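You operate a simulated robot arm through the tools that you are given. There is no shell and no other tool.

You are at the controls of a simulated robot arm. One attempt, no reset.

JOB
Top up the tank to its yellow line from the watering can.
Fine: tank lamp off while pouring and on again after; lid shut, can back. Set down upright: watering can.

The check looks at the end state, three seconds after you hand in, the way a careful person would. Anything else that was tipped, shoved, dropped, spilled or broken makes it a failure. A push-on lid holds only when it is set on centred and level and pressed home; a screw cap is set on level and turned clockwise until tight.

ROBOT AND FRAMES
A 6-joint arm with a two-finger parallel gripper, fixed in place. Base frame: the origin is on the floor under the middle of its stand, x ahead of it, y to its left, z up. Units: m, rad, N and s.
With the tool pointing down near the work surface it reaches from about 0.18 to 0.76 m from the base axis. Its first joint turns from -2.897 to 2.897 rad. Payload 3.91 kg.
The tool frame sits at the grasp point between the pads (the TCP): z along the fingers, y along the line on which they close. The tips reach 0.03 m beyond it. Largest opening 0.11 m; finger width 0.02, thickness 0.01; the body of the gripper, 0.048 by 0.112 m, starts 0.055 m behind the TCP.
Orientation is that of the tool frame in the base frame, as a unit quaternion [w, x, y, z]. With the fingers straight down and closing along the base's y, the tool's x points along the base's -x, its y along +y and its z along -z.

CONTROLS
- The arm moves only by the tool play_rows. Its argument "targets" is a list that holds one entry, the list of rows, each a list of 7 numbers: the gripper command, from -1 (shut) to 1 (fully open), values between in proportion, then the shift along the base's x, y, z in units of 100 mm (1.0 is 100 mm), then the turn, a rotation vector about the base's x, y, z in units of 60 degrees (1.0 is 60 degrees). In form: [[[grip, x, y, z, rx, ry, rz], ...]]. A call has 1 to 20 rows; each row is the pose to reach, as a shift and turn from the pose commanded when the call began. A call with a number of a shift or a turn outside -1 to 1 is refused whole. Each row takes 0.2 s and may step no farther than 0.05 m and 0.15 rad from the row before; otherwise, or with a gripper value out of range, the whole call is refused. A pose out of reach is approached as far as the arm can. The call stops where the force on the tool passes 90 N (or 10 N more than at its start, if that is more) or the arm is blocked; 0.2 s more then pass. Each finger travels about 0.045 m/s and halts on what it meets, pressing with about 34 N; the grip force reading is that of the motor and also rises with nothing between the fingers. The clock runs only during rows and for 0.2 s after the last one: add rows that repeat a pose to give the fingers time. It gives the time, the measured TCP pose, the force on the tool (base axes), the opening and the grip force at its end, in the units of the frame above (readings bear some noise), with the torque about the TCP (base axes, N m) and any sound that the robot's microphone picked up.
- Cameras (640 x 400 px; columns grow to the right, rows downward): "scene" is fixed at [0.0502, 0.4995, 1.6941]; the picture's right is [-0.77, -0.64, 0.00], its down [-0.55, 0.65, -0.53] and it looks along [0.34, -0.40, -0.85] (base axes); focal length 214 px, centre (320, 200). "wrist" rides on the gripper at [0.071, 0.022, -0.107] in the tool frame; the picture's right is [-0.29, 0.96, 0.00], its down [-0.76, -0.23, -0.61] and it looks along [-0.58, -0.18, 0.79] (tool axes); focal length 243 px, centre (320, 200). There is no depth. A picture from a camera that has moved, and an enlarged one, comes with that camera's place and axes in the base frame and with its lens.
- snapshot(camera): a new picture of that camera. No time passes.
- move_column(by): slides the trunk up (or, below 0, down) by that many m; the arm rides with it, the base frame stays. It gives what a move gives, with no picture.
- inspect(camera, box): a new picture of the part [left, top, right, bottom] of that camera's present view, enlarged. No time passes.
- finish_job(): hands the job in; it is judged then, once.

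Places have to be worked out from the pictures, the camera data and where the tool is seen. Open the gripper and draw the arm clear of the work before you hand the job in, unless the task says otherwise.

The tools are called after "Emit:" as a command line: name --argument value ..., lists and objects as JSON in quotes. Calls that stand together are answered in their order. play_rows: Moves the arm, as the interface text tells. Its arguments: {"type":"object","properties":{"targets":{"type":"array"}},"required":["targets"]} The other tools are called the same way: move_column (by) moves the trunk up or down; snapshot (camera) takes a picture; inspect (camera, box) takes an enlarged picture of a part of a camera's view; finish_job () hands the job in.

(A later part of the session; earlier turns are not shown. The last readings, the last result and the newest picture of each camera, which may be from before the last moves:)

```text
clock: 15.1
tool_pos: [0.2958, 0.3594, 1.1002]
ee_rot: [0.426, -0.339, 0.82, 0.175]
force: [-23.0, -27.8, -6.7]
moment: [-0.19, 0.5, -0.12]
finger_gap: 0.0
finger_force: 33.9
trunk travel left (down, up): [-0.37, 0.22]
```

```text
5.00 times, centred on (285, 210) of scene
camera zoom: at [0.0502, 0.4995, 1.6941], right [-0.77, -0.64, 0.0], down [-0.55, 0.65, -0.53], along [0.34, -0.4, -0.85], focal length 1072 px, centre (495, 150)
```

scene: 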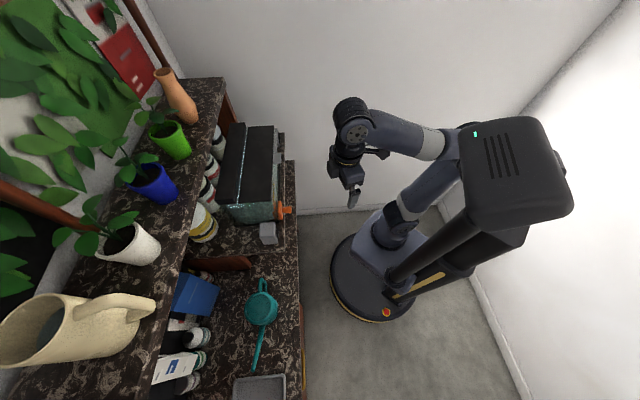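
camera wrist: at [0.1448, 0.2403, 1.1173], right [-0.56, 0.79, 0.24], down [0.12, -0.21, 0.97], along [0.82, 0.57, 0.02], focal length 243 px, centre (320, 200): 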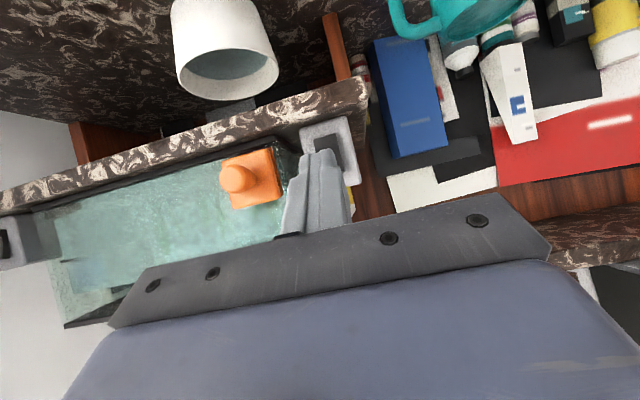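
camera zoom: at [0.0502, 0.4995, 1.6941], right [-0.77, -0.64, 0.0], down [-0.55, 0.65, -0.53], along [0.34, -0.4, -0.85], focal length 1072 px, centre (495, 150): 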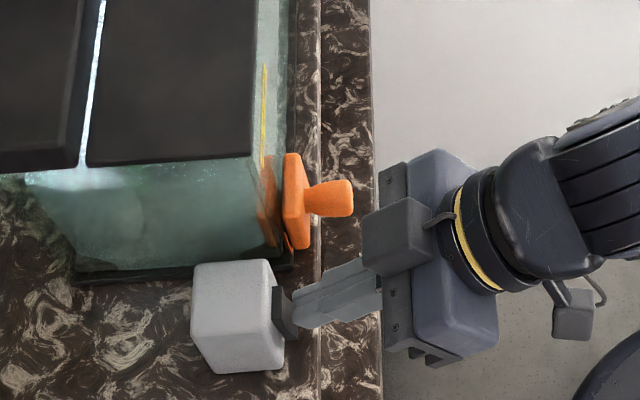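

Force rose to 36 N with the tip stopped, and the rocker looks tipped over. I back off and check the rocker and the lamp strip.

Emit:
play_rows --targets '[[[-1, -0.1, -0.1, 0, 0, 0, 0], [-1, -0.3, -0.3, 0, 0, 0, 0]]]'

Emit:
inspect --camera "scene" --box '[215, 115, 305, 250]'

Emit:
inspect --camera "scene" --box '[250, 205, 300, 250]'

Emit:
snapshot --camera "wrist"

Emit:
inspect --camera "wrist" --box '[220, 80, 420, 220]'

```text
clock: 15.7
tool_pos: [0.2674, 0.3328, 1.1003]
ee_rot: [0.427, -0.34, 0.819, 0.177]
force: [0.2, 0.8, -0.8]
moment: [-0.02, -0.02, -0.01]
finger_gap: 0.0
finger_force: 33.6
trunk travel left (down, up): [-0.37, 0.22]
```

```text
2.96 times, centred on (260, 182) of scene
camera zoom: at [0.0502, 0.4995, 1.6941], right [-0.77, -0.64, 0.0], down [-0.55, 0.65, -0.53], along [0.34, -0.4, -0.85], focal length 636 px, centre (498, 252)
```

zoom: 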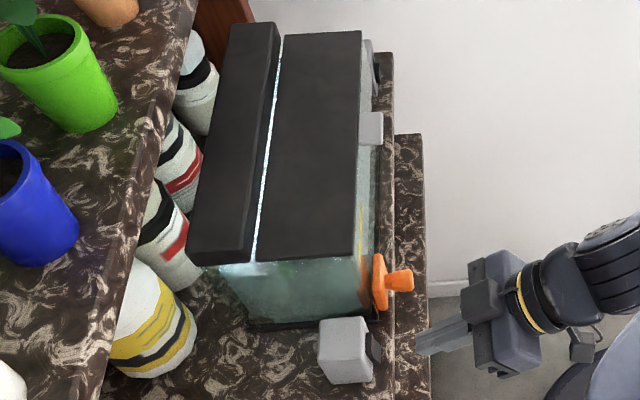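

```text
8.89 times, centred on (275, 228) of scene
camera zoom: at [0.0502, 0.4995, 1.6941], right [-0.77, -0.64, 0.0], down [-0.55, 0.65, -0.53], along [0.34, -0.4, -0.85], focal length 1906 px, centre (720, -44)
```

zoom: 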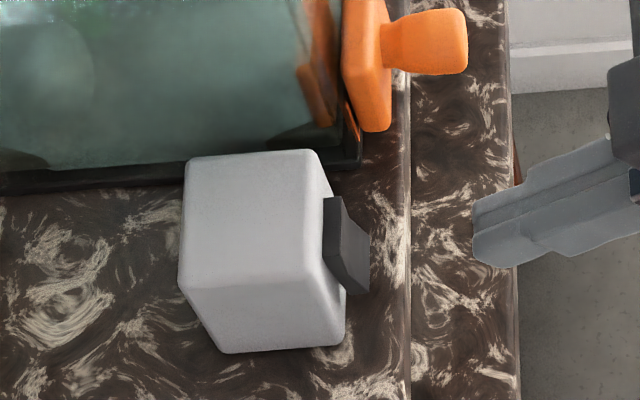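

```text
taken
camera wrist: at [0.1604, 0.2564, 1.1036], right [-0.56, 0.79, 0.24], down [0.12, -0.21, 0.97], along [0.82, 0.57, 0.02], focal length 243 px, centre (320, 200)
```

wrist: 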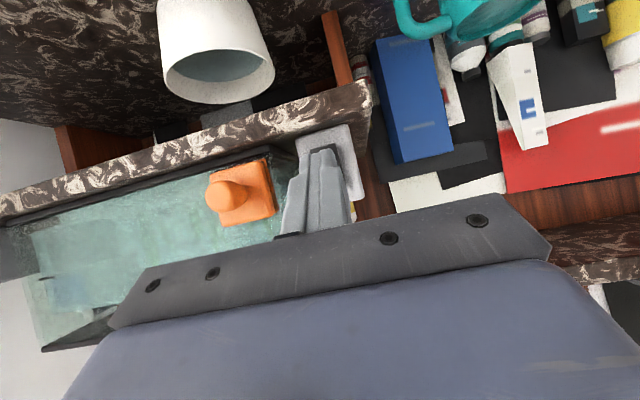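

```text
2.86 times, centred on (320, 150) of wrist
camera zoom: at [0.1604, 0.2564, 1.1036], right [-0.56, 0.79, 0.24], down [0.12, -0.21, 0.97], along [0.82, 0.57, 0.02], focal length 693 px, centre (320, 343)
```

zoom: 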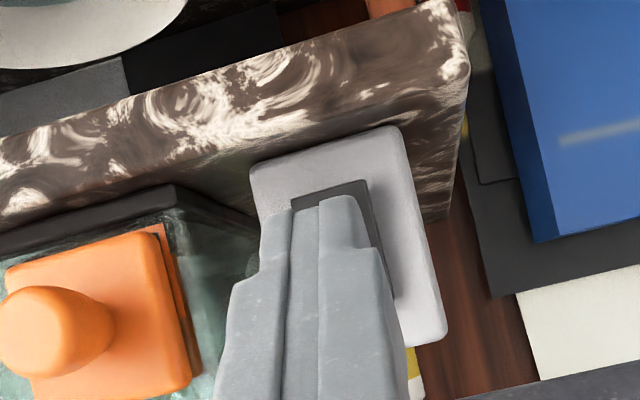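

That rocker toggled but the lamp stayed lit, so it belongs to something else; I put it back by pressing its lower half, then will use the other box.

Emit:
play_rows --targets '[[[-1, 0.0, 0.0, -0.08, 0, 0, 0], [-1, 0.0, 0.0, -0.15, 0, 0, 0], [-1, 0.1, 0.1, -0.15, 0, 0, 0], [-1, 0.18, 0.18, -0.15, 0, 0, 0]]]'

Emit:
inspect --camera "scene" --box '[250, 205, 300, 250]'

Emit:
inspect --camera "wrist" --box '[220, 80, 420, 220]'

```text
clock: 16.7
tool_pos: [0.2858, 0.3505, 1.084]
ee_rot: [0.426, -0.339, 0.82, 0.176]
force: [-0.9, -0.5, -0.2]
moment: [0.01, 0.02, 0.02]
finger_gap: 0.0002
finger_force: 34.1
trunk travel left (down, up): [-0.37, 0.22]
```

```text
8.89 times, centred on (275, 228) of scene
camera zoom: at [0.0502, 0.4995, 1.6941], right [-0.77, -0.64, 0.0], down [-0.55, 0.65, -0.53], along [0.34, -0.4, -0.85], focal length 1906 px, centre (720, -44)
```

zoom: 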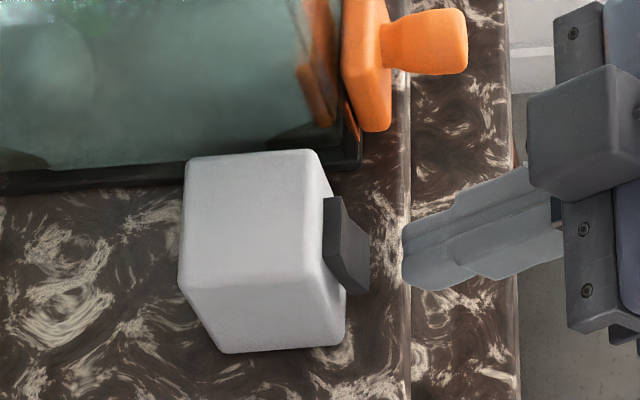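

```text
2.86 times, centred on (320, 150) of wrist
camera zoom: at [0.1794, 0.2749, 1.0877], right [-0.56, 0.79, 0.24], down [0.12, -0.21, 0.97], along [0.82, 0.57, 0.02], focal length 693 px, centre (320, 343)
```

zoom: 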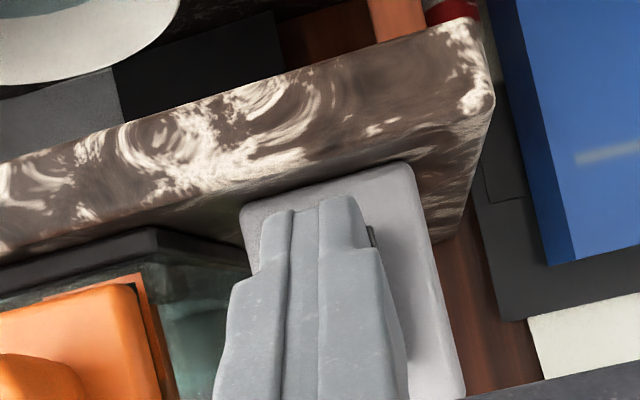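

The tip is level with the protruding lower half, about 1 cm away. I push it in steps.

Emit:
play_rows --targets '[[[-1, 0.02, 0.02, 0, 0, 0, 0], [-1, 0.04, 0.04, 0, 0, 0, 0], [-1, 0.06, 0.06, 0, 0, 0, 0], [-1, 0.075, 0.075, 0, 0, 0, 0]]]'

Emit:
play_rows --targets '[[[-1, 0.015, 0.015, 0, 0, 0, 0], [-1, 0.03, 0.03, 0, 0, 0, 0], [-1, 0.04, 0.04, 0, 0, 0, 0]]]'

Emit:
inspect --camera "scene" --box '[250, 205, 300, 250]'

```text
clock: 17.7
tool_pos: [0.2951, 0.3583, 1.0857]
ee_rot: [0.427, -0.34, 0.819, 0.177]
force: [-0.3, 0.2, -0.5]
moment: [0.01, 0.0, -0.03]
finger_gap: 0.0004
finger_force: 34.4
trunk travel left (down, up): [-0.37, 0.22]
```

```text
clock: 18.5
tool_pos: [0.2933, 0.3591, 1.0853]
ee_rot: [0.426, -0.339, 0.82, 0.176]
force: [-28.3, -31.5, -3.0]
moment: [0.03, 0.64, -0.02]
finger_gap: 0.0
finger_force: 33.6
trunk travel left (down, up): [-0.37, 0.22]
```

```text
8.89 times, centred on (275, 228) of scene
camera zoom: at [0.0502, 0.4995, 1.6941], right [-0.77, -0.64, 0.0], down [-0.55, 0.65, -0.53], along [0.34, -0.4, -0.85], focal length 1906 px, centre (720, -44)
```

zoom: 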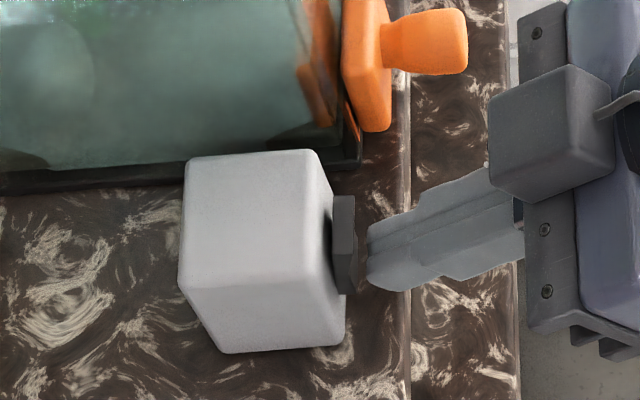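

The rocker has flipped back with its upper half proud as before and the box hasn't moved. I retreat and verify.

Emit:
play_rows --targets '[[[-1, -0.1, -0.1, 0, 0, 0, 0], [-1, -0.4, -0.4, 0.1, 0, 0, 0], [-1, -0.6, -0.6, 0.3, 0, 0, 0]]]'

Emit:
inspect --camera "scene" --box '[250, 205, 300, 250]'

Emit:
snapshot --camera "wrist"

```text
clock: 19.3
tool_pos: [0.2383, 0.3024, 1.1164]
ee_rot: [0.427, -0.34, 0.819, 0.177]
force: [0.4, 0.0, -0.2]
moment: [0.01, 0.03, -0.01]
finger_gap: 0.0001
finger_force: 34.2
trunk travel left (down, up): [-0.37, 0.22]
```

```text
8.89 times, centred on (275, 228) of scene
camera zoom: at [0.0502, 0.4995, 1.6941], right [-0.77, -0.64, 0.0], down [-0.55, 0.65, -0.53], along [0.34, -0.4, -0.85], focal length 1906 px, centre (720, -44)
```

zoom: 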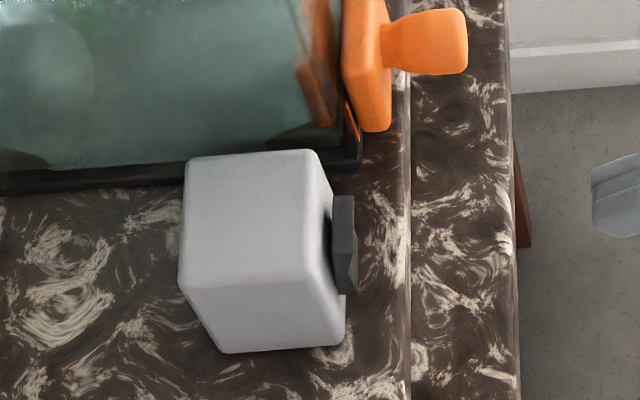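

```text
taken
camera wrist: at [0.1313, 0.2265, 1.1206], right [-0.56, 0.79, 0.24], down [0.12, -0.21, 0.97], along [0.82, 0.57, 0.02], focal length 243 px, centre (320, 200)
```

wrist: 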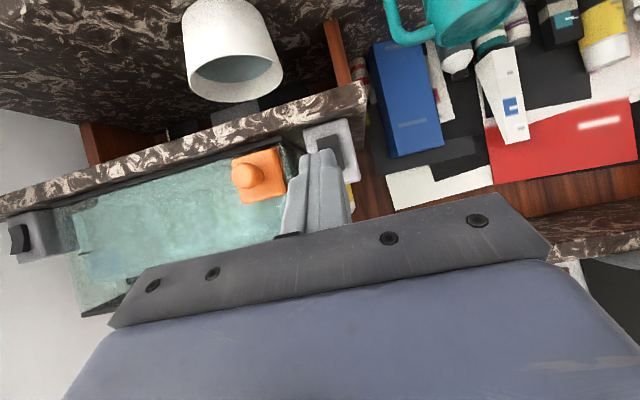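

Restored exactly. The other box's rocker works out to b≈-0.374, same height; I slide sideways in front of the tank toward it, staying clear of the orange knob.

Emit:
play_rows --targets '[[[-1, 0.33, -0.33, 0, 0, 0, 0], [-1, 0.66, -0.66, 0, 0, 0, 0], [-1, 0.99, -0.99, 0, 0, 0, 0]]]'

Emit:
play_rows --targets '[[[-1, 0.33, -0.33, 0, 0, 0, 0], [-1, 0.66, -0.66, 0, 0, 0, 0], [-1, 0.99, -0.99, 0, 0, 0, 0]]]'

Emit:
play_rows --targets '[[[-1, 0.33, -0.33, 0, 0, 0, 0], [-1, 0.66, -0.66, 0, 0, 0, 0], [-1, 0.98, -0.98, 0, 0, 0, 0]]]'

Emit:
snapshot --camera "wrist"

Emit:
snapshot --camera "scene"

```text
clock: 20.1
tool_pos: [0.3373, 0.205, 1.1197]
ee_rot: [0.428, -0.338, 0.82, 0.175]
force: [-0.6, 0.4, -0.4]
moment: [0.0, 0.04, -0.04]
finger_gap: 0.0002
finger_force: 34.2
trunk travel left (down, up): [-0.37, 0.22]
```

```text
clock: 20.9
tool_pos: [0.4386, 0.1017, 1.1142]
ee_rot: [0.427, -0.339, 0.819, 0.177]
force: [0.3, -0.4, -0.1]
moment: [-0.03, -0.03, -0.04]
finger_gap: 0.0001
finger_force: 34.5
trunk travel left (down, up): [-0.37, 0.22]
```

```text
clock: 21.7
tool_pos: [0.5342, 0.0068, 1.1121]
ee_rot: [0.426, -0.34, 0.82, 0.176]
force: [-0.2, 0.5, 0.5]
moment: [0.02, 0.05, -0.02]
finger_gap: 0.0
finger_force: 34.1
trunk travel left (down, up): [-0.37, 0.22]
```

```text
taken
camera wrist: at [0.4279, -0.0695, 1.1155], right [-0.56, 0.79, 0.24], down [0.12, -0.21, 0.97], along [0.82, 0.57, 0.02], focal length 243 px, centre (320, 200)
```

wrist: 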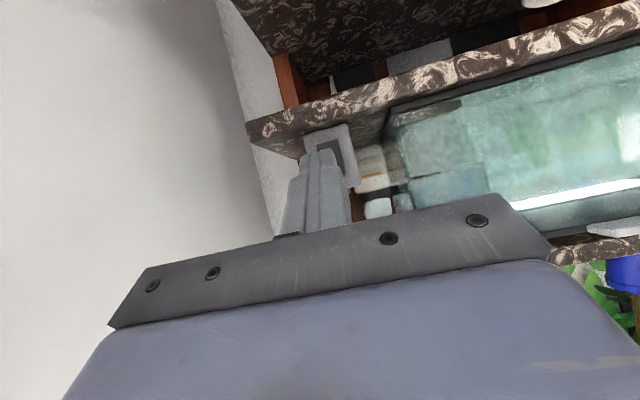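

```text
taken
```

scene: 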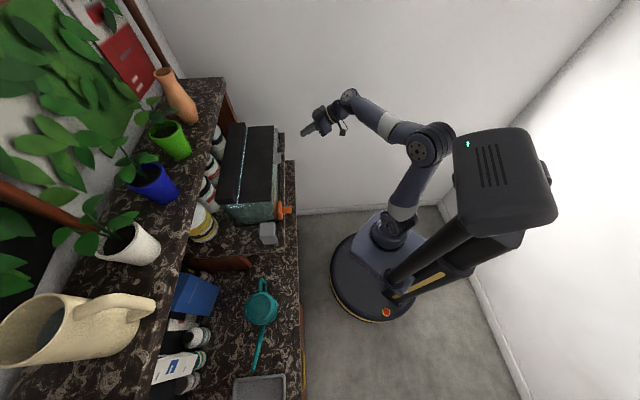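

I'm in front of the far box at b≈-0.373. I check alignment by zooming before pressing.

Emit:
inspect --camera "scene" --box '[265, 100, 335, 160]'

Emit:
inspect --camera "wrist" --box '[240, 80, 440, 220]'

```text
6.67 times, centred on (300, 130) of scene
camera zoom: at [0.0502, 0.4995, 1.6941], right [-0.77, -0.64, 0.0], down [-0.55, 0.65, -0.53], along [0.34, -0.4, -0.85], focal length 1430 px, centre (453, 667)
```

zoom: 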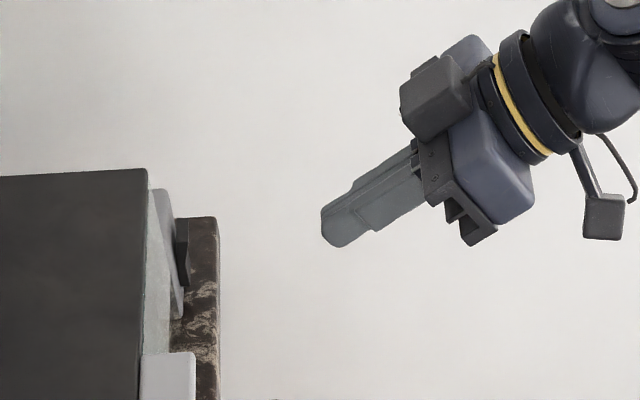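

```text
2.86 times, centred on (340, 150) of wrist
camera zoom: at [0.4279, -0.0695, 1.1155], right [-0.56, 0.79, 0.24], down [0.12, -0.21, 0.97], along [0.82, 0.57, 0.02], focal length 693 px, centre (263, 343)
```

zoom: 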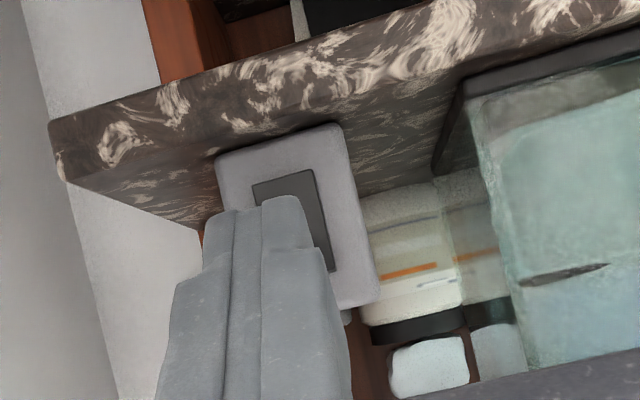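

The rocker computes to b=-0.374, z=1.082, in line with the tool. I advance to near contact and then push in steps.

Emit:
play_rows --targets '[[[-1, 0.1, 0.1, -0.11, 0, 0, 0], [-1, 0.3, 0.3, -0.11, 0, 0, 0], [-1, 0.48, 0.48, -0.11, 0, 0, 0], [-1, 0.48, 0.48, -0.11, 0, 0, 0]]]'

Emit:
play_rows --targets '[[[-1, 0.015, 0.015, 0, 0, 0, 0], [-1, 0.03, 0.03, 0, 0, 0, 0], [-1, 0.045, 0.045, 0, 0, 0, 0], [-1, 0.06, 0.06, 0, 0, 0, 0]]]'

Emit:
inspect --camera "scene" --box '[215, 100, 335, 250]'

```text
clock: 22.7
tool_pos: [0.5801, 0.052, 1.1037]
ee_rot: [0.427, -0.339, 0.82, 0.176]
force: [-0.3, -0.9, 0.6]
moment: [0.01, 0.02, 0.0]
finger_gap: 0.0001
finger_force: 34.4
trunk travel left (down, up): [-0.37, 0.22]
```

```text
clock: 23.7
tool_pos: [0.5883, 0.0612, 1.1034]
ee_rot: [0.427, -0.338, 0.82, 0.176]
force: [0.0, -0.3, -0.3]
moment: [0.0, 0.02, -0.01]
finger_gap: 0.0
finger_force: 34.7
trunk travel left (down, up): [-0.37, 0.22]
```

```text
2.67 times, centred on (275, 175) of scene
camera zoom: at [0.0502, 0.4995, 1.6941], right [-0.77, -0.64, 0.0], down [-0.55, 0.65, -0.53], along [0.34, -0.4, -0.85], focal length 572 px, centre (440, 267)
```

zoom: 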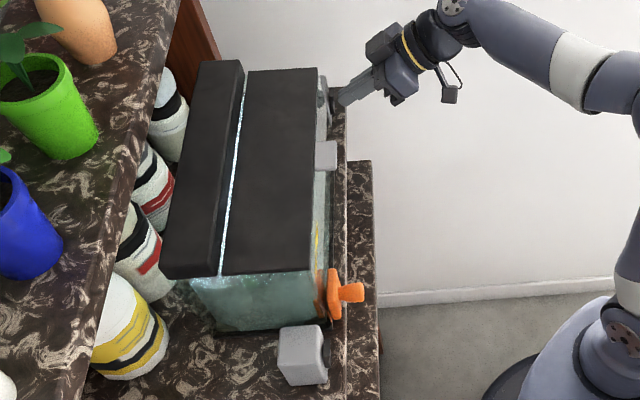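

Still no contact at a=0.459. I continue with 1–2 mm steps.

Emit:
play_rows --targets '[[[-1, 0.015, 0.015, -0.01, 0, 0, 0], [-1, 0.03, 0.03, -0.02, 0, 0, 0], [-1, 0.04, 0.04, -0.02, 0, 0, 0]]]'

Emit:
play_rows --targets '[[[-1, 0.015, 0.015, 0, 0, 0, 0], [-1, 0.03, 0.03, 0, 0, 0, 0]]]'

Emit:
inspect --camera "scene" --box '[215, 100, 335, 250]'

```text
clock: 24.5
tool_pos: [0.5906, 0.063, 1.1029]
ee_rot: [0.426, -0.34, 0.819, 0.177]
force: [-2.5, -4.5, -0.6]
moment: [-0.05, 0.0, -0.05]
finger_gap: 0.0
finger_force: 34.4
trunk travel left (down, up): [-0.37, 0.22]
```

```text
clock: 25.1
tool_pos: [0.5906, 0.0633, 1.1026]
ee_rot: [0.426, -0.338, 0.82, 0.176]
force: [-32.0, -27.0, -9.8]
moment: [-0.6, 0.34, 0.12]
finger_gap: 0.0
finger_force: 34.0
trunk travel left (down, up): [-0.37, 0.22]
```

```text
2.67 times, centred on (275, 175) of scene
camera zoom: at [0.0502, 0.4995, 1.6941], right [-0.77, -0.64, 0.0], down [-0.55, 0.65, -0.53], along [0.34, -0.4, -0.85], focal length 572 px, centre (440, 267)
```

zoom: 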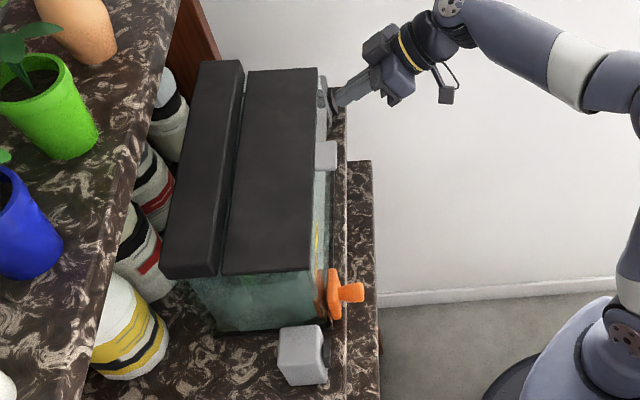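

The lamp strip went dark: this is the lamp switch. I back off, then rotate the fingers to horizontal while sliding to the lid's grey tab (a≈0.485, b≈-0.155, z≈1.194).

Emit:
play_rows --targets '[[[-1, -0.1, -0.1, 0, 0, 0, 0], [-1, -0.35, -0.35, 0, 0, 0, 0], [-1, -0.6, -0.6, 0, 0, 0, 0]]]'

Emit:
play_rows --targets '[[[-1, -0.15, 0.15, 0.05, 0.0825, -0.0825, 0], [-1, -0.3, 0.3, 0.1, 0.165, -0.165, 0], [-1, -0.45, 0.45, 0.2, 0.2475, -0.2475, 0], [-1, -0.6, 0.6, 0.3, 0.33, -0.33, 0], [-1, -0.77, 0.77, 0.4, 0.412, -0.412, 0]]]'

Emit:
play_rows --targets '[[[-1, -0.3, 0.3, 0.0, 0, 0, 0], [-1, -0.6, 0.6, 0.0, 0, 0, 0], [-1, -0.77, 0.77, 0.0, 0, 0, 0]]]'

Emit:
snapshot --camera "scene"

Emit:
snapshot --camera "wrist"

```text
clock: 25.9
tool_pos: [0.5348, 0.0073, 1.103]
ee_rot: [0.427, -0.34, 0.819, 0.177]
force: [0.7, 0.5, -0.1]
moment: [-0.02, 0.02, -0.02]
finger_gap: 0.0
finger_force: 33.9
trunk travel left (down, up): [-0.37, 0.22]
```

```text
clock: 27.1
tool_pos: [0.4604, 0.0831, 1.1432]
ee_rot: [0.653, -0.27, 0.654, 0.27]
force: [0.4, 0.2, -0.8]
moment: [-0.04, 0.03, -0.01]
finger_gap: 0.0
finger_force: 34.2
trunk travel left (down, up): [-0.37, 0.22]
```

```text
clock: 27.9
tool_pos: [0.3797, 0.1636, 1.145]
ee_rot: [0.653, -0.271, 0.653, 0.271]
force: [-0.9, -0.4, 0.4]
moment: [-0.02, -0.01, 0.04]
finger_gap: 0.0
finger_force: 33.5
trunk travel left (down, up): [-0.37, 0.22]
```

```text
taken
```

scene: 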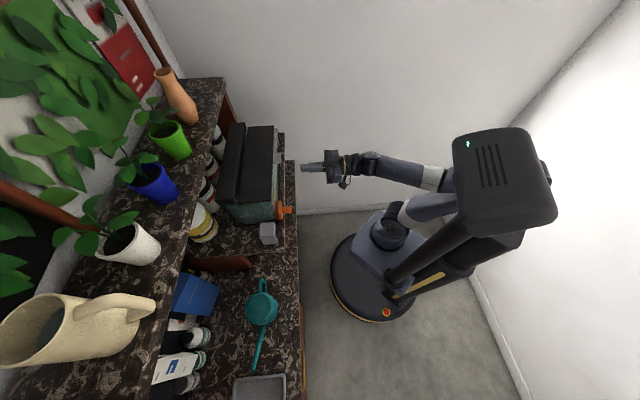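

```text
taken
camera wrist: at [0.2887, 0.1026, 1.0735], right [-0.68, 0.68, 0.29], down [-0.27, -0.59, 0.76], along [0.69, 0.44, 0.58], focal length 243 px, centre (320, 200)
```

wrist: 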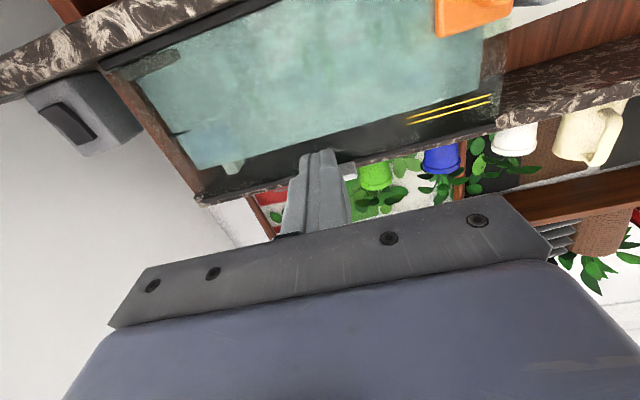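

I'm horizontal in front of the tab with a view from below. I zoom to see the tab and finger relation.

Emit:
inspect --camera "wrist" --box '[260, 110, 400, 210]'

Emit:
inspect --camera "scene" --box '[225, 115, 345, 215]'

Emit:
inspect --camera "wrist" --box '[380, 60, 520, 160]'

```text
4.00 times, centred on (330, 160) of wrist
camera zoom: at [0.2887, 0.1026, 1.0735], right [-0.68, 0.68, 0.29], down [-0.27, -0.59, 0.76], along [0.69, 0.44, 0.58], focal length 970 px, centre (280, 360)
```

zoom: 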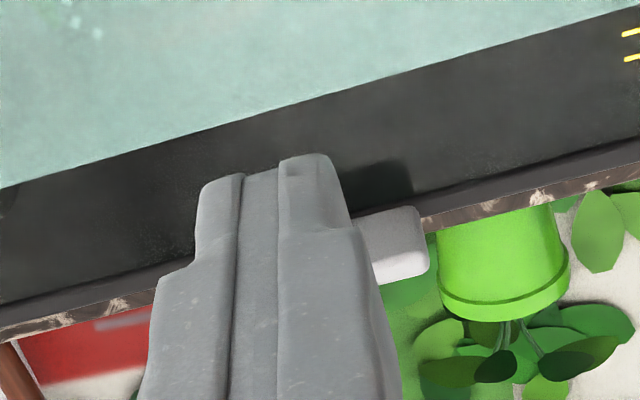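

```text
4.00 times, centred on (285, 165) of scene
camera zoom: at [0.0502, 0.4995, 1.6941], right [-0.77, -0.64, 0.0], down [-0.55, 0.65, -0.53], along [0.34, -0.4, -0.85], focal length 858 px, centre (460, 340)
```

zoom: 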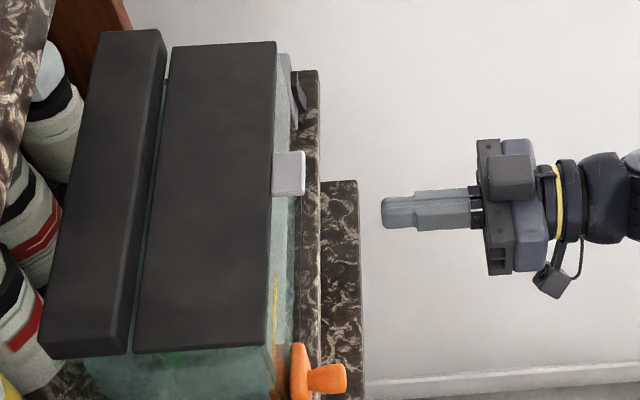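

```text
4.00 times, centred on (450, 110) of wrist
camera zoom: at [0.2887, 0.1026, 1.0735], right [-0.68, 0.68, 0.29], down [-0.27, -0.59, 0.76], along [0.69, 0.44, 0.58], focal length 970 px, centre (-200, 560)
```

zoom: 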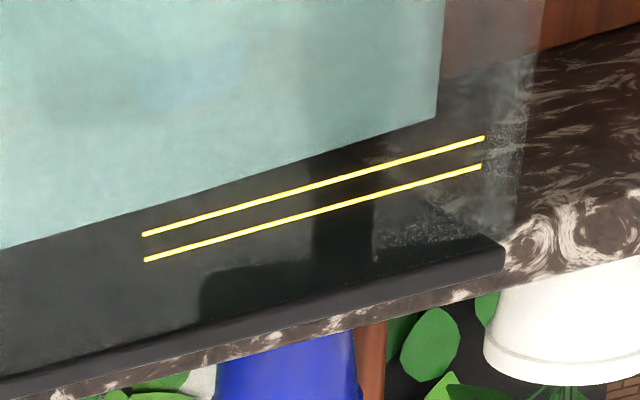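

The tab is centred with the fingers. I raise to just below tab height and slide the closed fingertips under it.

Emit:
play_rows --targets '[[[-1, 0, 0, 0.21, 0, 0, 0], [-1, 0.2, 0.2, 0.21, 0, 0, 0], [-1, 0.4, 0.4, 0.21, 0, 0, 0], [-1, 0.5, 0.5, 0.21, 0, 0, 0], [-1, 0.5, 0.5, 0.21, 0, 0, 0]]]'

Emit:
inspect --camera "scene" --box '[225, 115, 345, 215]'

Emit:
inspect --camera "wrist" --box '[230, 90, 430, 220]'

```text
clock: 29.1
tool_pos: [0.4288, 0.2128, 1.1658]
ee_rot: [0.653, -0.271, 0.654, 0.269]
force: [0.2, -0.5, -0.6]
moment: [-0.02, 0.02, -0.02]
finger_gap: 0.0002
finger_force: 34.0
trunk travel left (down, up): [-0.37, 0.22]
```

```text
4.00 times, centred on (285, 165) of scene
camera zoom: at [0.0502, 0.4995, 1.6941], right [-0.77, -0.64, 0.0], down [-0.55, 0.65, -0.53], along [0.34, -0.4, -0.85], focal length 858 px, centre (460, 340)
```

zoom: 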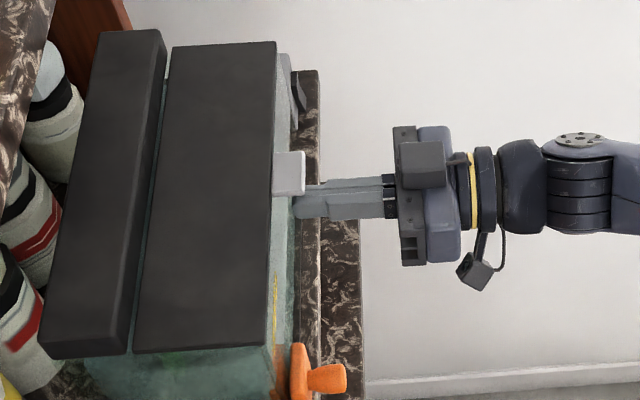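

```text
3.08 times, centred on (330, 155) of wrist
camera zoom: at [0.3383, 0.1523, 1.0946], right [-0.68, 0.68, 0.29], down [-0.27, -0.59, 0.76], along [0.69, 0.44, 0.58], focal length 746 px, centre (289, 338)
```

zoom: 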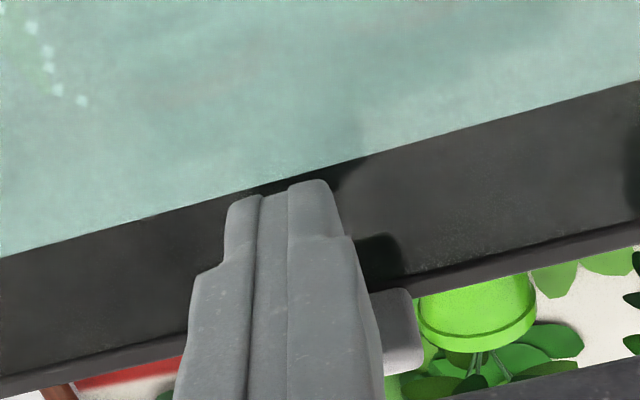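

The fingertips are under the tab without contact. I lift along the lid's arc about its rear hinge, first to roughly 40°.

Emit:
play_rows --targets '[[[-1, 0, 0, 0.1, 0, 0, 0], [-1, 0.0, 0.0, 0.17, 0, 0, 0], [-1, 0.034, 0.034, 0.312, 0, 0, 0], [-1, 0.057, 0.057, 0.4, 0, 0, 0], [-1, 0.08, 0.08, 0.477, 0, 0, 0]]]'

Emit:
inspect --camera "scene" --box '[225, 115, 345, 215]'

```text
clock: 30.3
tool_pos: [0.4374, 0.2184, 1.2113]
ee_rot: [0.653, -0.271, 0.653, 0.271]
force: [0.3, 0.4, -0.8]
moment: [-0.01, -0.02, 0.0]
finger_gap: 0.0
finger_force: 33.8
trunk travel left (down, up): [-0.37, 0.22]
```

```text
4.00 times, centred on (285, 165) of scene
camera zoom: at [0.0502, 0.4995, 1.6941], right [-0.77, -0.64, 0.0], down [-0.55, 0.65, -0.53], along [0.34, -0.4, -0.85], focal length 858 px, centre (460, 340)
```

zoom: 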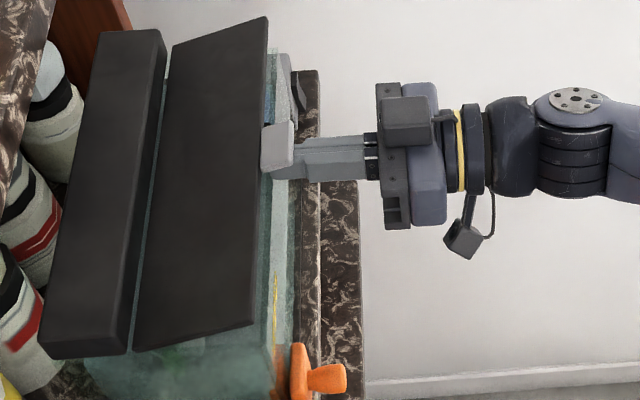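

The lid is lifting smoothly on a rear hinge with almost no load. I continue the arc.

Emit:
play_rows --targets '[[[-1, 0.078, 0.078, 0.162, 0, 0, 0], [-1, 0.156, 0.156, 0.285, 0, 0, 0], [-1, 0.243, 0.243, 0.392, 0, 0, 0], [-1, 0.342, 0.342, 0.467, 0, 0, 0]]]'

Emit:
inspect --camera "scene" --box '[225, 100, 345, 215]'

```text
clock: 31.3
tool_pos: [0.4696, 0.2536, 1.2585]
ee_rot: [0.654, -0.27, 0.653, 0.271]
force: [1.0, -0.5, -0.8]
moment: [-0.02, 0.01, 0.0]
finger_gap: 0.0
finger_force: 34.2
trunk travel left (down, up): [-0.37, 0.22]
```

```text
3.48 times, centred on (285, 158) of scene
camera zoom: at [0.0502, 0.4995, 1.6941], right [-0.77, -0.64, 0.0], down [-0.55, 0.65, -0.53], along [0.34, -0.4, -0.85], focal length 746 px, centre (442, 348)
```

zoom: 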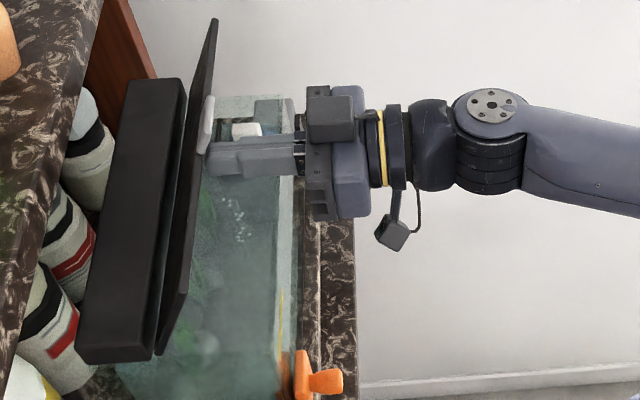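

The lid is near vertical. I push it on past upright in small steps, watching for the stop.

Emit:
play_rows --targets '[[[-1, 0.07, 0.07, 0.03, 0, 0, 0], [-1, 0.14, 0.14, 0.06, 0, 0, 0], [-1, 0.2, 0.2, 0.08, 0, 0, 0]]]'

Emit:
inspect --camera "scene" --box '[225, 100, 345, 215]'

```text
clock: 32.1
tool_pos: [0.4931, 0.2749, 1.268]
ee_rot: [0.653, -0.271, 0.653, 0.271]
force: [-0.7, 0.3, 0.7]
moment: [0.0, -0.01, -0.03]
finger_gap: 0.0001
finger_force: 34.2
trunk travel left (down, up): [-0.37, 0.22]
```

```text
3.48 times, centred on (285, 158) of scene
camera zoom: at [0.0502, 0.4995, 1.6941], right [-0.77, -0.64, 0.0], down [-0.55, 0.65, -0.53], along [0.34, -0.4, -0.85], focal length 746 px, centre (442, 348)
```

zoom: 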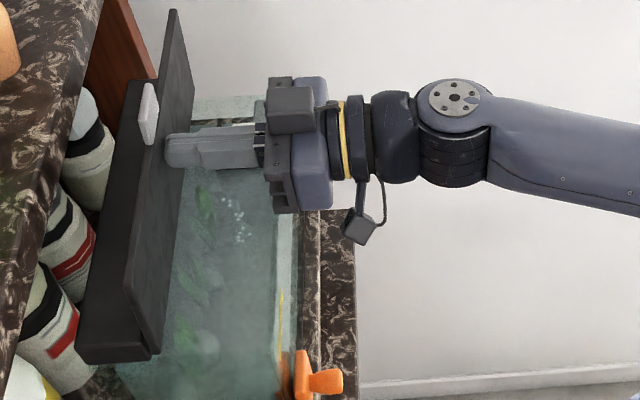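

The lid has gone past vertical and leans back. I withdraw the finger straight back and confirm it stays open.

Emit:
play_rows --targets '[[[-1, -0.15, -0.15, 0, 0, 0, 0], [-1, -0.45, -0.45, 0, 0, 0, 0], [-1, -0.75, -0.75, 0, 0, 0, 0], [-1, -0.99, -0.99, 0, 0, 0, 0]]]'

Emit:
inspect --camera "scene" --box '[205, 100, 345, 255]'

Emit:
snapshot --camera "wrist"

```text
clock: 33.1
tool_pos: [0.3942, 0.1743, 1.269]
ee_rot: [0.653, -0.271, 0.654, 0.27]
force: [-0.6, 0.1, 0.0]
moment: [0.02, 0.01, 0.0]
finger_gap: 0.0
finger_force: 34.1
trunk travel left (down, up): [-0.37, 0.22]
```

```text
2.58 times, centred on (275, 178) of scene
camera zoom: at [0.0502, 0.4995, 1.6941], right [-0.77, -0.64, 0.0], down [-0.55, 0.65, -0.53], along [0.34, -0.4, -0.85], focal length 554 px, centre (436, 258)
```

zoom: 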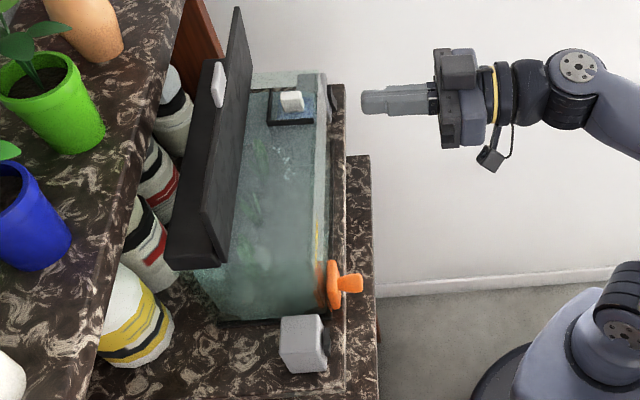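

```text
taken
camera wrist: at [0.3027, 0.1129, 1.1974], right [-0.68, 0.68, 0.29], down [-0.27, -0.59, 0.76], along [0.69, 0.44, 0.58], focal length 243 px, centre (320, 200)
```

wrist: 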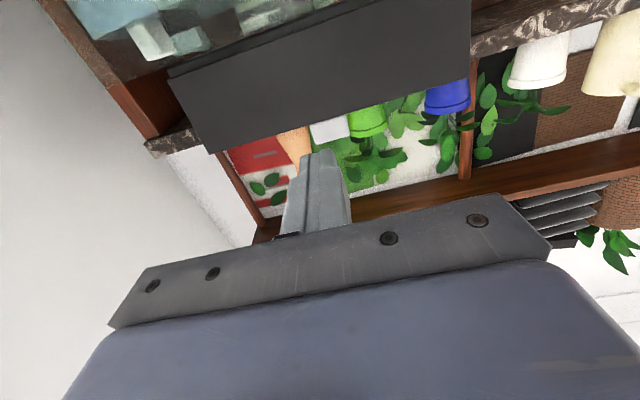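

The lid stays open. Plan: grip the can's body from above, swing its spout toward the tank and pour from the front. I bring the tool back to vertical while moving toward the can.

Emit:
play_rows --targets '[[[0, -0.16, 0.07, 0, -0.0885, 0.0885, 0], [1, -0.33, 0.14, 0, -0.177, 0.177, 0], [1, -0.5, 0.21, 0, -0.2655, 0.2655, 0], [1, -0.66, 0.28, 0, -0.354, 0.354, 0], [1, -0.82, 0.35, 0, -0.4425, 0.4425, 0], [1, -0.98, 0.42, 0, -0.53, 0.53, 0]]]'

Emit:
play_rows --targets '[[[1, -0.15, 0.15, 0, -0.0885, 0.0885, 0], [1, -0.3, 0.3, 0, -0.177, 0.177, 0], [1, -0.45, 0.45, 0, -0.2655, 0.2655, 0], [1, -0.6, 0.6, 0, -0.354, 0.354, 0], [1, -0.75, 0.75, 0, -0.4425, 0.4425, 0], [1, -0.9, 0.9, 0, -0.53, 0.53, 0]]]'

Emit:
snapshot --camera "scene"

Emit:
snapshot --camera "wrist"

```text
clock: 34.5
tool_pos: [0.2948, 0.2162, 1.2647]
ee_rot: [0.353, -0.353, 0.854, 0.145]
force: [-0.5, -0.2, -0.4]
moment: [0.0, 0.02, -0.01]
finger_gap: 0.1101
finger_force: 0.0
trunk travel left (down, up): [-0.37, 0.22]
```

```text
clock: 35.9
tool_pos: [0.2064, 0.3047, 1.2085]
ee_rot: [0.003, -0.383, 0.924, 0.001]
force: [-0.7, -0.4, 0.7]
moment: [0.0, 0.02, 0.0]
finger_gap: 0.1101
finger_force: 0.1
out of reach, approached as far as the arm can: row 5, 6
trunk travel left (down, up): [-0.37, 0.22]
```

```text
taken
```

scene: 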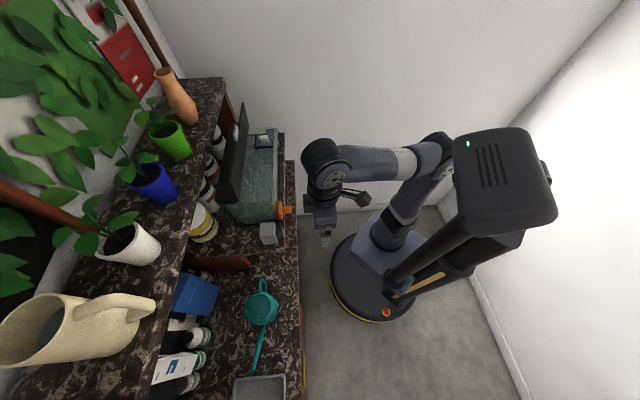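

```text
taken
camera wrist: at [0.139, 0.2685, 1.3149], right [-0.47, 0.88, 0.0], down [0.7, 0.37, 0.61], along [0.54, 0.29, -0.79], focal length 243 px, centre (320, 200)
```

wrist: 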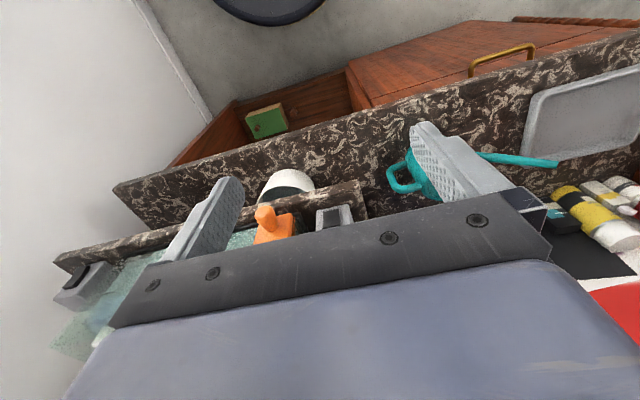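

The vertical tool tops out at z≈1.21 with the trunk here, so I'll use the trunk for height later. I turn the wrist toward the can's cross direction while moving nearer and slightly lower.

Emit:
play_rows --targets '[[[1, -0.1, 0.1, -0.6, 0, 0, 0.125], [1, -0.2, 0.2, -0.7, 0, 0, 0.25], [1, -0.3, 0.3, -0.8, 0, 0, 0.375], [1, -0.4, 0.4, -0.9, 0, 0, 0.5], [1, -0.5, 0.5, -1.0, 0, 0, 0.625], [1, -0.6, 0.6, -1.0, 0, 0, 0.75]]]'

Emit:
snapshot --camera "wrist"

```text
refused: row 1 steps farther than a row can; nothing moved
```

```text
taken
camera wrist: at [0.139, 0.2685, 1.3149], right [-0.47, 0.88, 0.0], down [0.7, 0.37, 0.61], along [0.54, 0.29, -0.79], focal length 243 px, centre (320, 200)
```

wrist: 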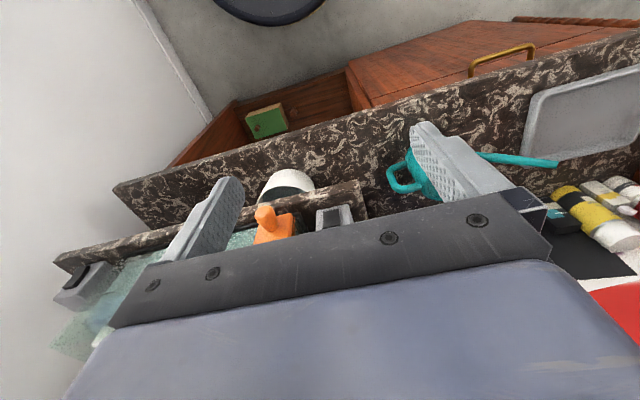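

The step was over-long and refused; I'll split the height change over more rows.

Emit:
play_rows --targets '[[[1, -0.1, 0.1, -0.2, 0, 0, 0.125], [1, -0.2, 0.2, -0.4, 0, 0, 0.25], [1, -0.3, 0.3, -0.6, 0, 0, 0.375], [1, -0.4, 0.4, -0.8, 0, 0, 0.5], [1, -0.5, 0.5, -1.0, 0, 0, 0.625], [1, -0.6, 0.6, -1.0, 0, 0, 0.75]]]'

Emit:
snapshot --camera "wrist"

```text
clock: 37.3
tool_pos: [0.1458, 0.3671, 1.1064]
ee_rot: [0.0, 0.707, -0.707, -0.001]
force: [0.8, -0.5, 0.6]
moment: [0.01, 0.04, 0.0]
finger_gap: 0.11
finger_force: 0.1
trunk travel left (down, up): [-0.37, 0.22]
```

```text
taken
camera wrist: at [0.1244, 0.2951, 1.2145], right [-0.96, 0.29, 0.0], down [0.23, 0.76, 0.61], along [0.18, 0.58, -0.79], focal length 243 px, centre (320, 200)
```

wrist: 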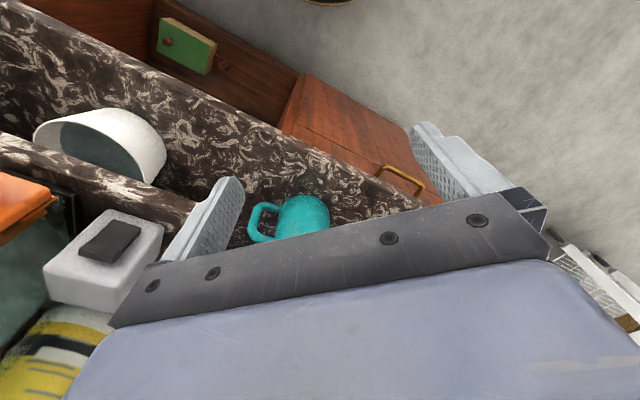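

The wrist is at half the turn and all is clear. I finish the 90° turn while moving toward the can.

Emit:
play_rows --targets '[[[1, 0, 0.16, 0, 0, 0, 0.125], [1, 0, 0.32, 0, 0, 0, 0.25], [1, 0, 0.48, 0, 0, 0, 0.375], [1, 0, 0.64, 0, 0, 0, 0.5], [1, 0, 0.8, 0, 0, 0, 0.625], [1, 0, 0.95, 0, 0, 0, 0.75]]]'

Emit:
snapshot --camera "wrist"

Emit:
snapshot --camera "scene"

```text
clock: 38.7
tool_pos: [0.1458, 0.4613, 1.1068]
ee_rot: [0.0, 0.924, -0.382, 0.0]
force: [0.8, 0.3, -0.1]
moment: [0.04, -0.05, 0.01]
finger_gap: 0.1101
finger_force: 0.1
trunk travel left (down, up): [-0.37, 0.22]
```

```text
taken
camera wrist: at [0.1802, 0.3952, 1.2131], right [-0.88, -0.47, 0.0], down [-0.38, 0.7, 0.61], along [-0.29, 0.54, -0.79], focal length 243 px, centre (320, 200)
```

wrist: 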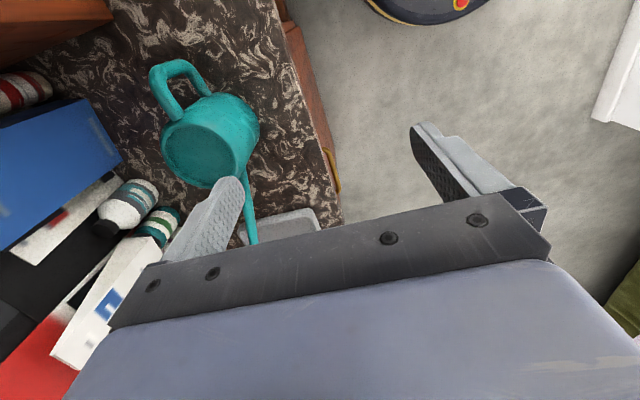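

```text
taken
```

scene: 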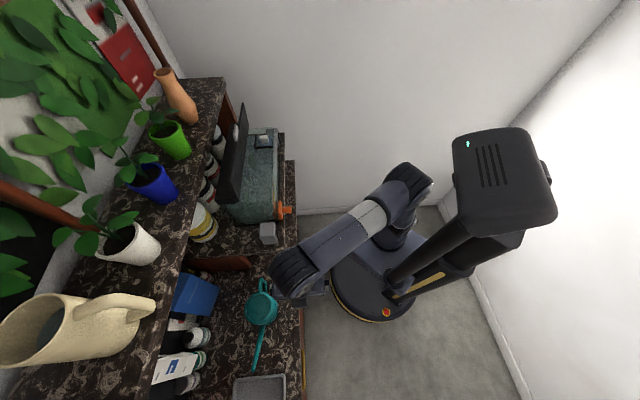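

The fingers now open along the counter's depth. I zoom on the can from both cameras to fix its axis, size and height.

Emit:
inspect --camera "wrist" --box '[130, 40, 290, 250]'

Emit:
inspect --camera "wrist" --box '[140, 50, 270, 190]'

Emit:
inspect --camera "scene" --box '[235, 275, 305, 385]'

```text
1.90 times, centred on (210, 145) of wrist
camera zoom: at [0.1802, 0.3952, 1.2131], right [-0.88, -0.47, 0.0], down [-0.38, 0.7, 0.61], along [-0.29, 0.54, -0.79], focal length 462 px, centre (530, 305)
```

zoom: 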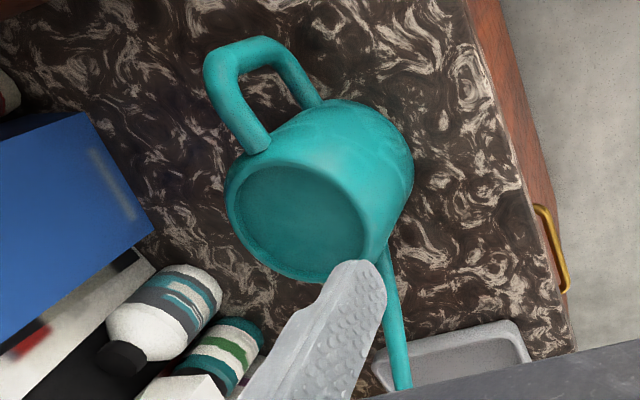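

```text
2.86 times, centred on (205, 120) of wrist
camera zoom: at [0.1802, 0.3952, 1.2131], right [-0.88, -0.47, 0.0], down [-0.38, 0.7, 0.61], along [-0.29, 0.54, -0.79], focal length 693 px, centre (649, 429)
```

zoom: 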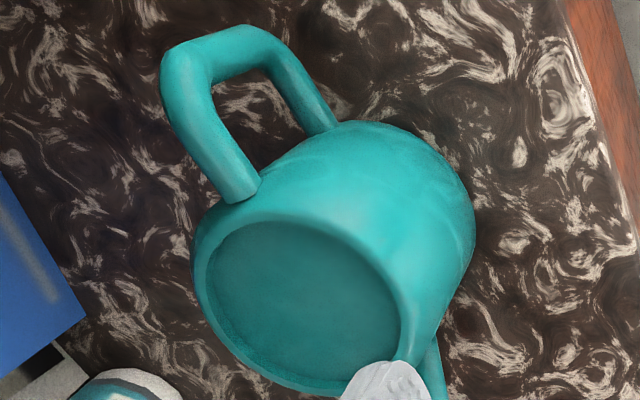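

```text
3.64 times, centred on (270, 330) of scene
camera zoom: at [0.0502, 0.4995, 1.6941], right [-0.77, -0.64, 0.0], down [-0.55, 0.65, -0.53], along [0.34, -0.4, -0.85], focal length 780 px, centre (502, -273)
```

zoom: 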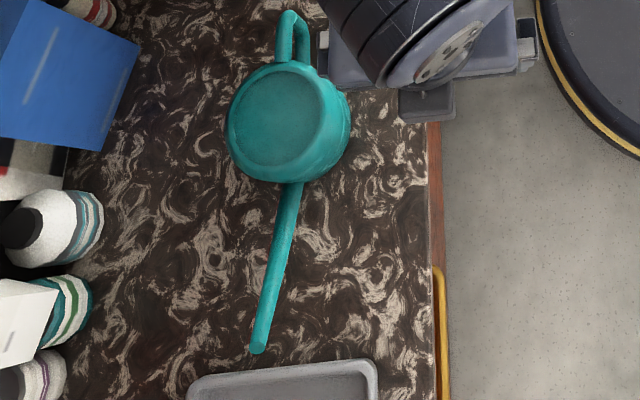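

I estimate the can axis near a≈0.572, b≈0.235 with rim z≈0.966. I move over it at safe height for a finer look.

Emit:
play_rows --targets '[[[1, 0.2, 0.22, 0, 0, 0, 0], [1, 0.42, 0.45, 0, 0, 0, 0], [1, 0.62, 0.68, 0, 0, 0, 0]]]'

Emit:
snapshot --camera "wrist"

Emit:
snapshot --camera "scene"

```text
clock: 39.5
tool_pos: [0.2067, 0.5243, 1.1084]
ee_rot: [0.0, 0.924, -0.382, 0.0]
force: [0.3, 0.2, 0.3]
moment: [0.01, 0.01, 0.02]
finger_gap: 0.1104
finger_force: 0.1
trunk travel left (down, up): [-0.37, 0.22]
```

```text
taken
camera wrist: at [0.2413, 0.4597, 1.2155], right [-0.88, -0.47, 0.0], down [-0.37, 0.7, 0.61], along [-0.29, 0.54, -0.79], focal length 243 px, centre (320, 200)
```

wrist: 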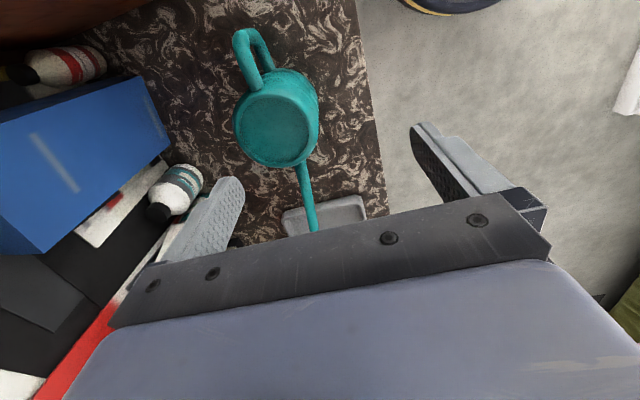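

```text
taken
```

scene: 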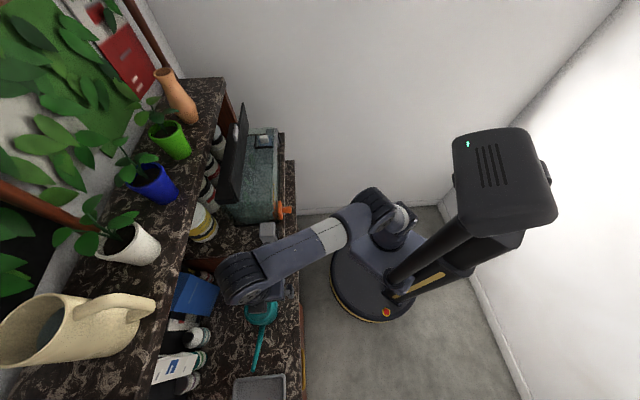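

The arm stays clear of the shelf. I zoom on the can for the fine position.

Emit:
inspect --camera "wrist" --box '[220, 20, 350, 240]'

Emit:
inspect --camera "wrist" --box '[225, 60, 330, 175]'

```text
1.82 times, centred on (285, 130) of wrist
camera zoom: at [0.2413, 0.4597, 1.2155], right [-0.88, -0.47, 0.0], down [-0.37, 0.7, 0.61], along [-0.29, 0.54, -0.79], focal length 441 px, centre (384, 327)
```

zoom: 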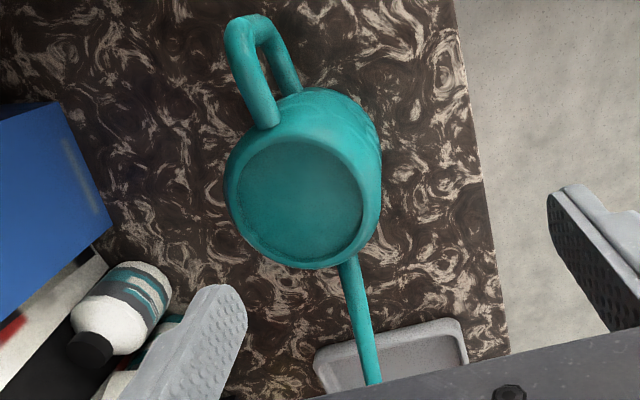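

```text
3.48 times, centred on (278, 118) of wrist
camera zoom: at [0.2413, 0.4597, 1.2155], right [-0.88, -0.47, 0.0], down [-0.37, 0.7, 0.61], along [-0.29, 0.54, -0.79], focal length 844 px, centre (468, 487)
```

zoom: 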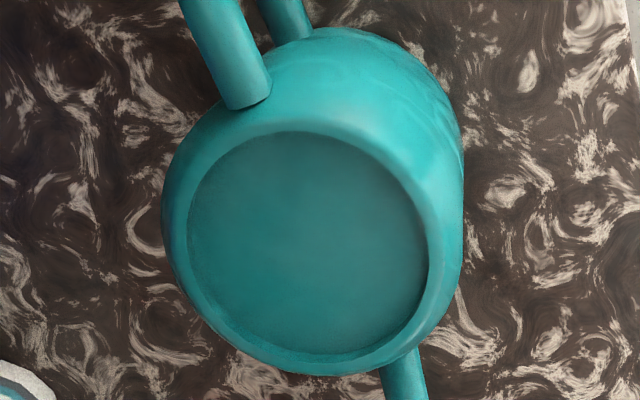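

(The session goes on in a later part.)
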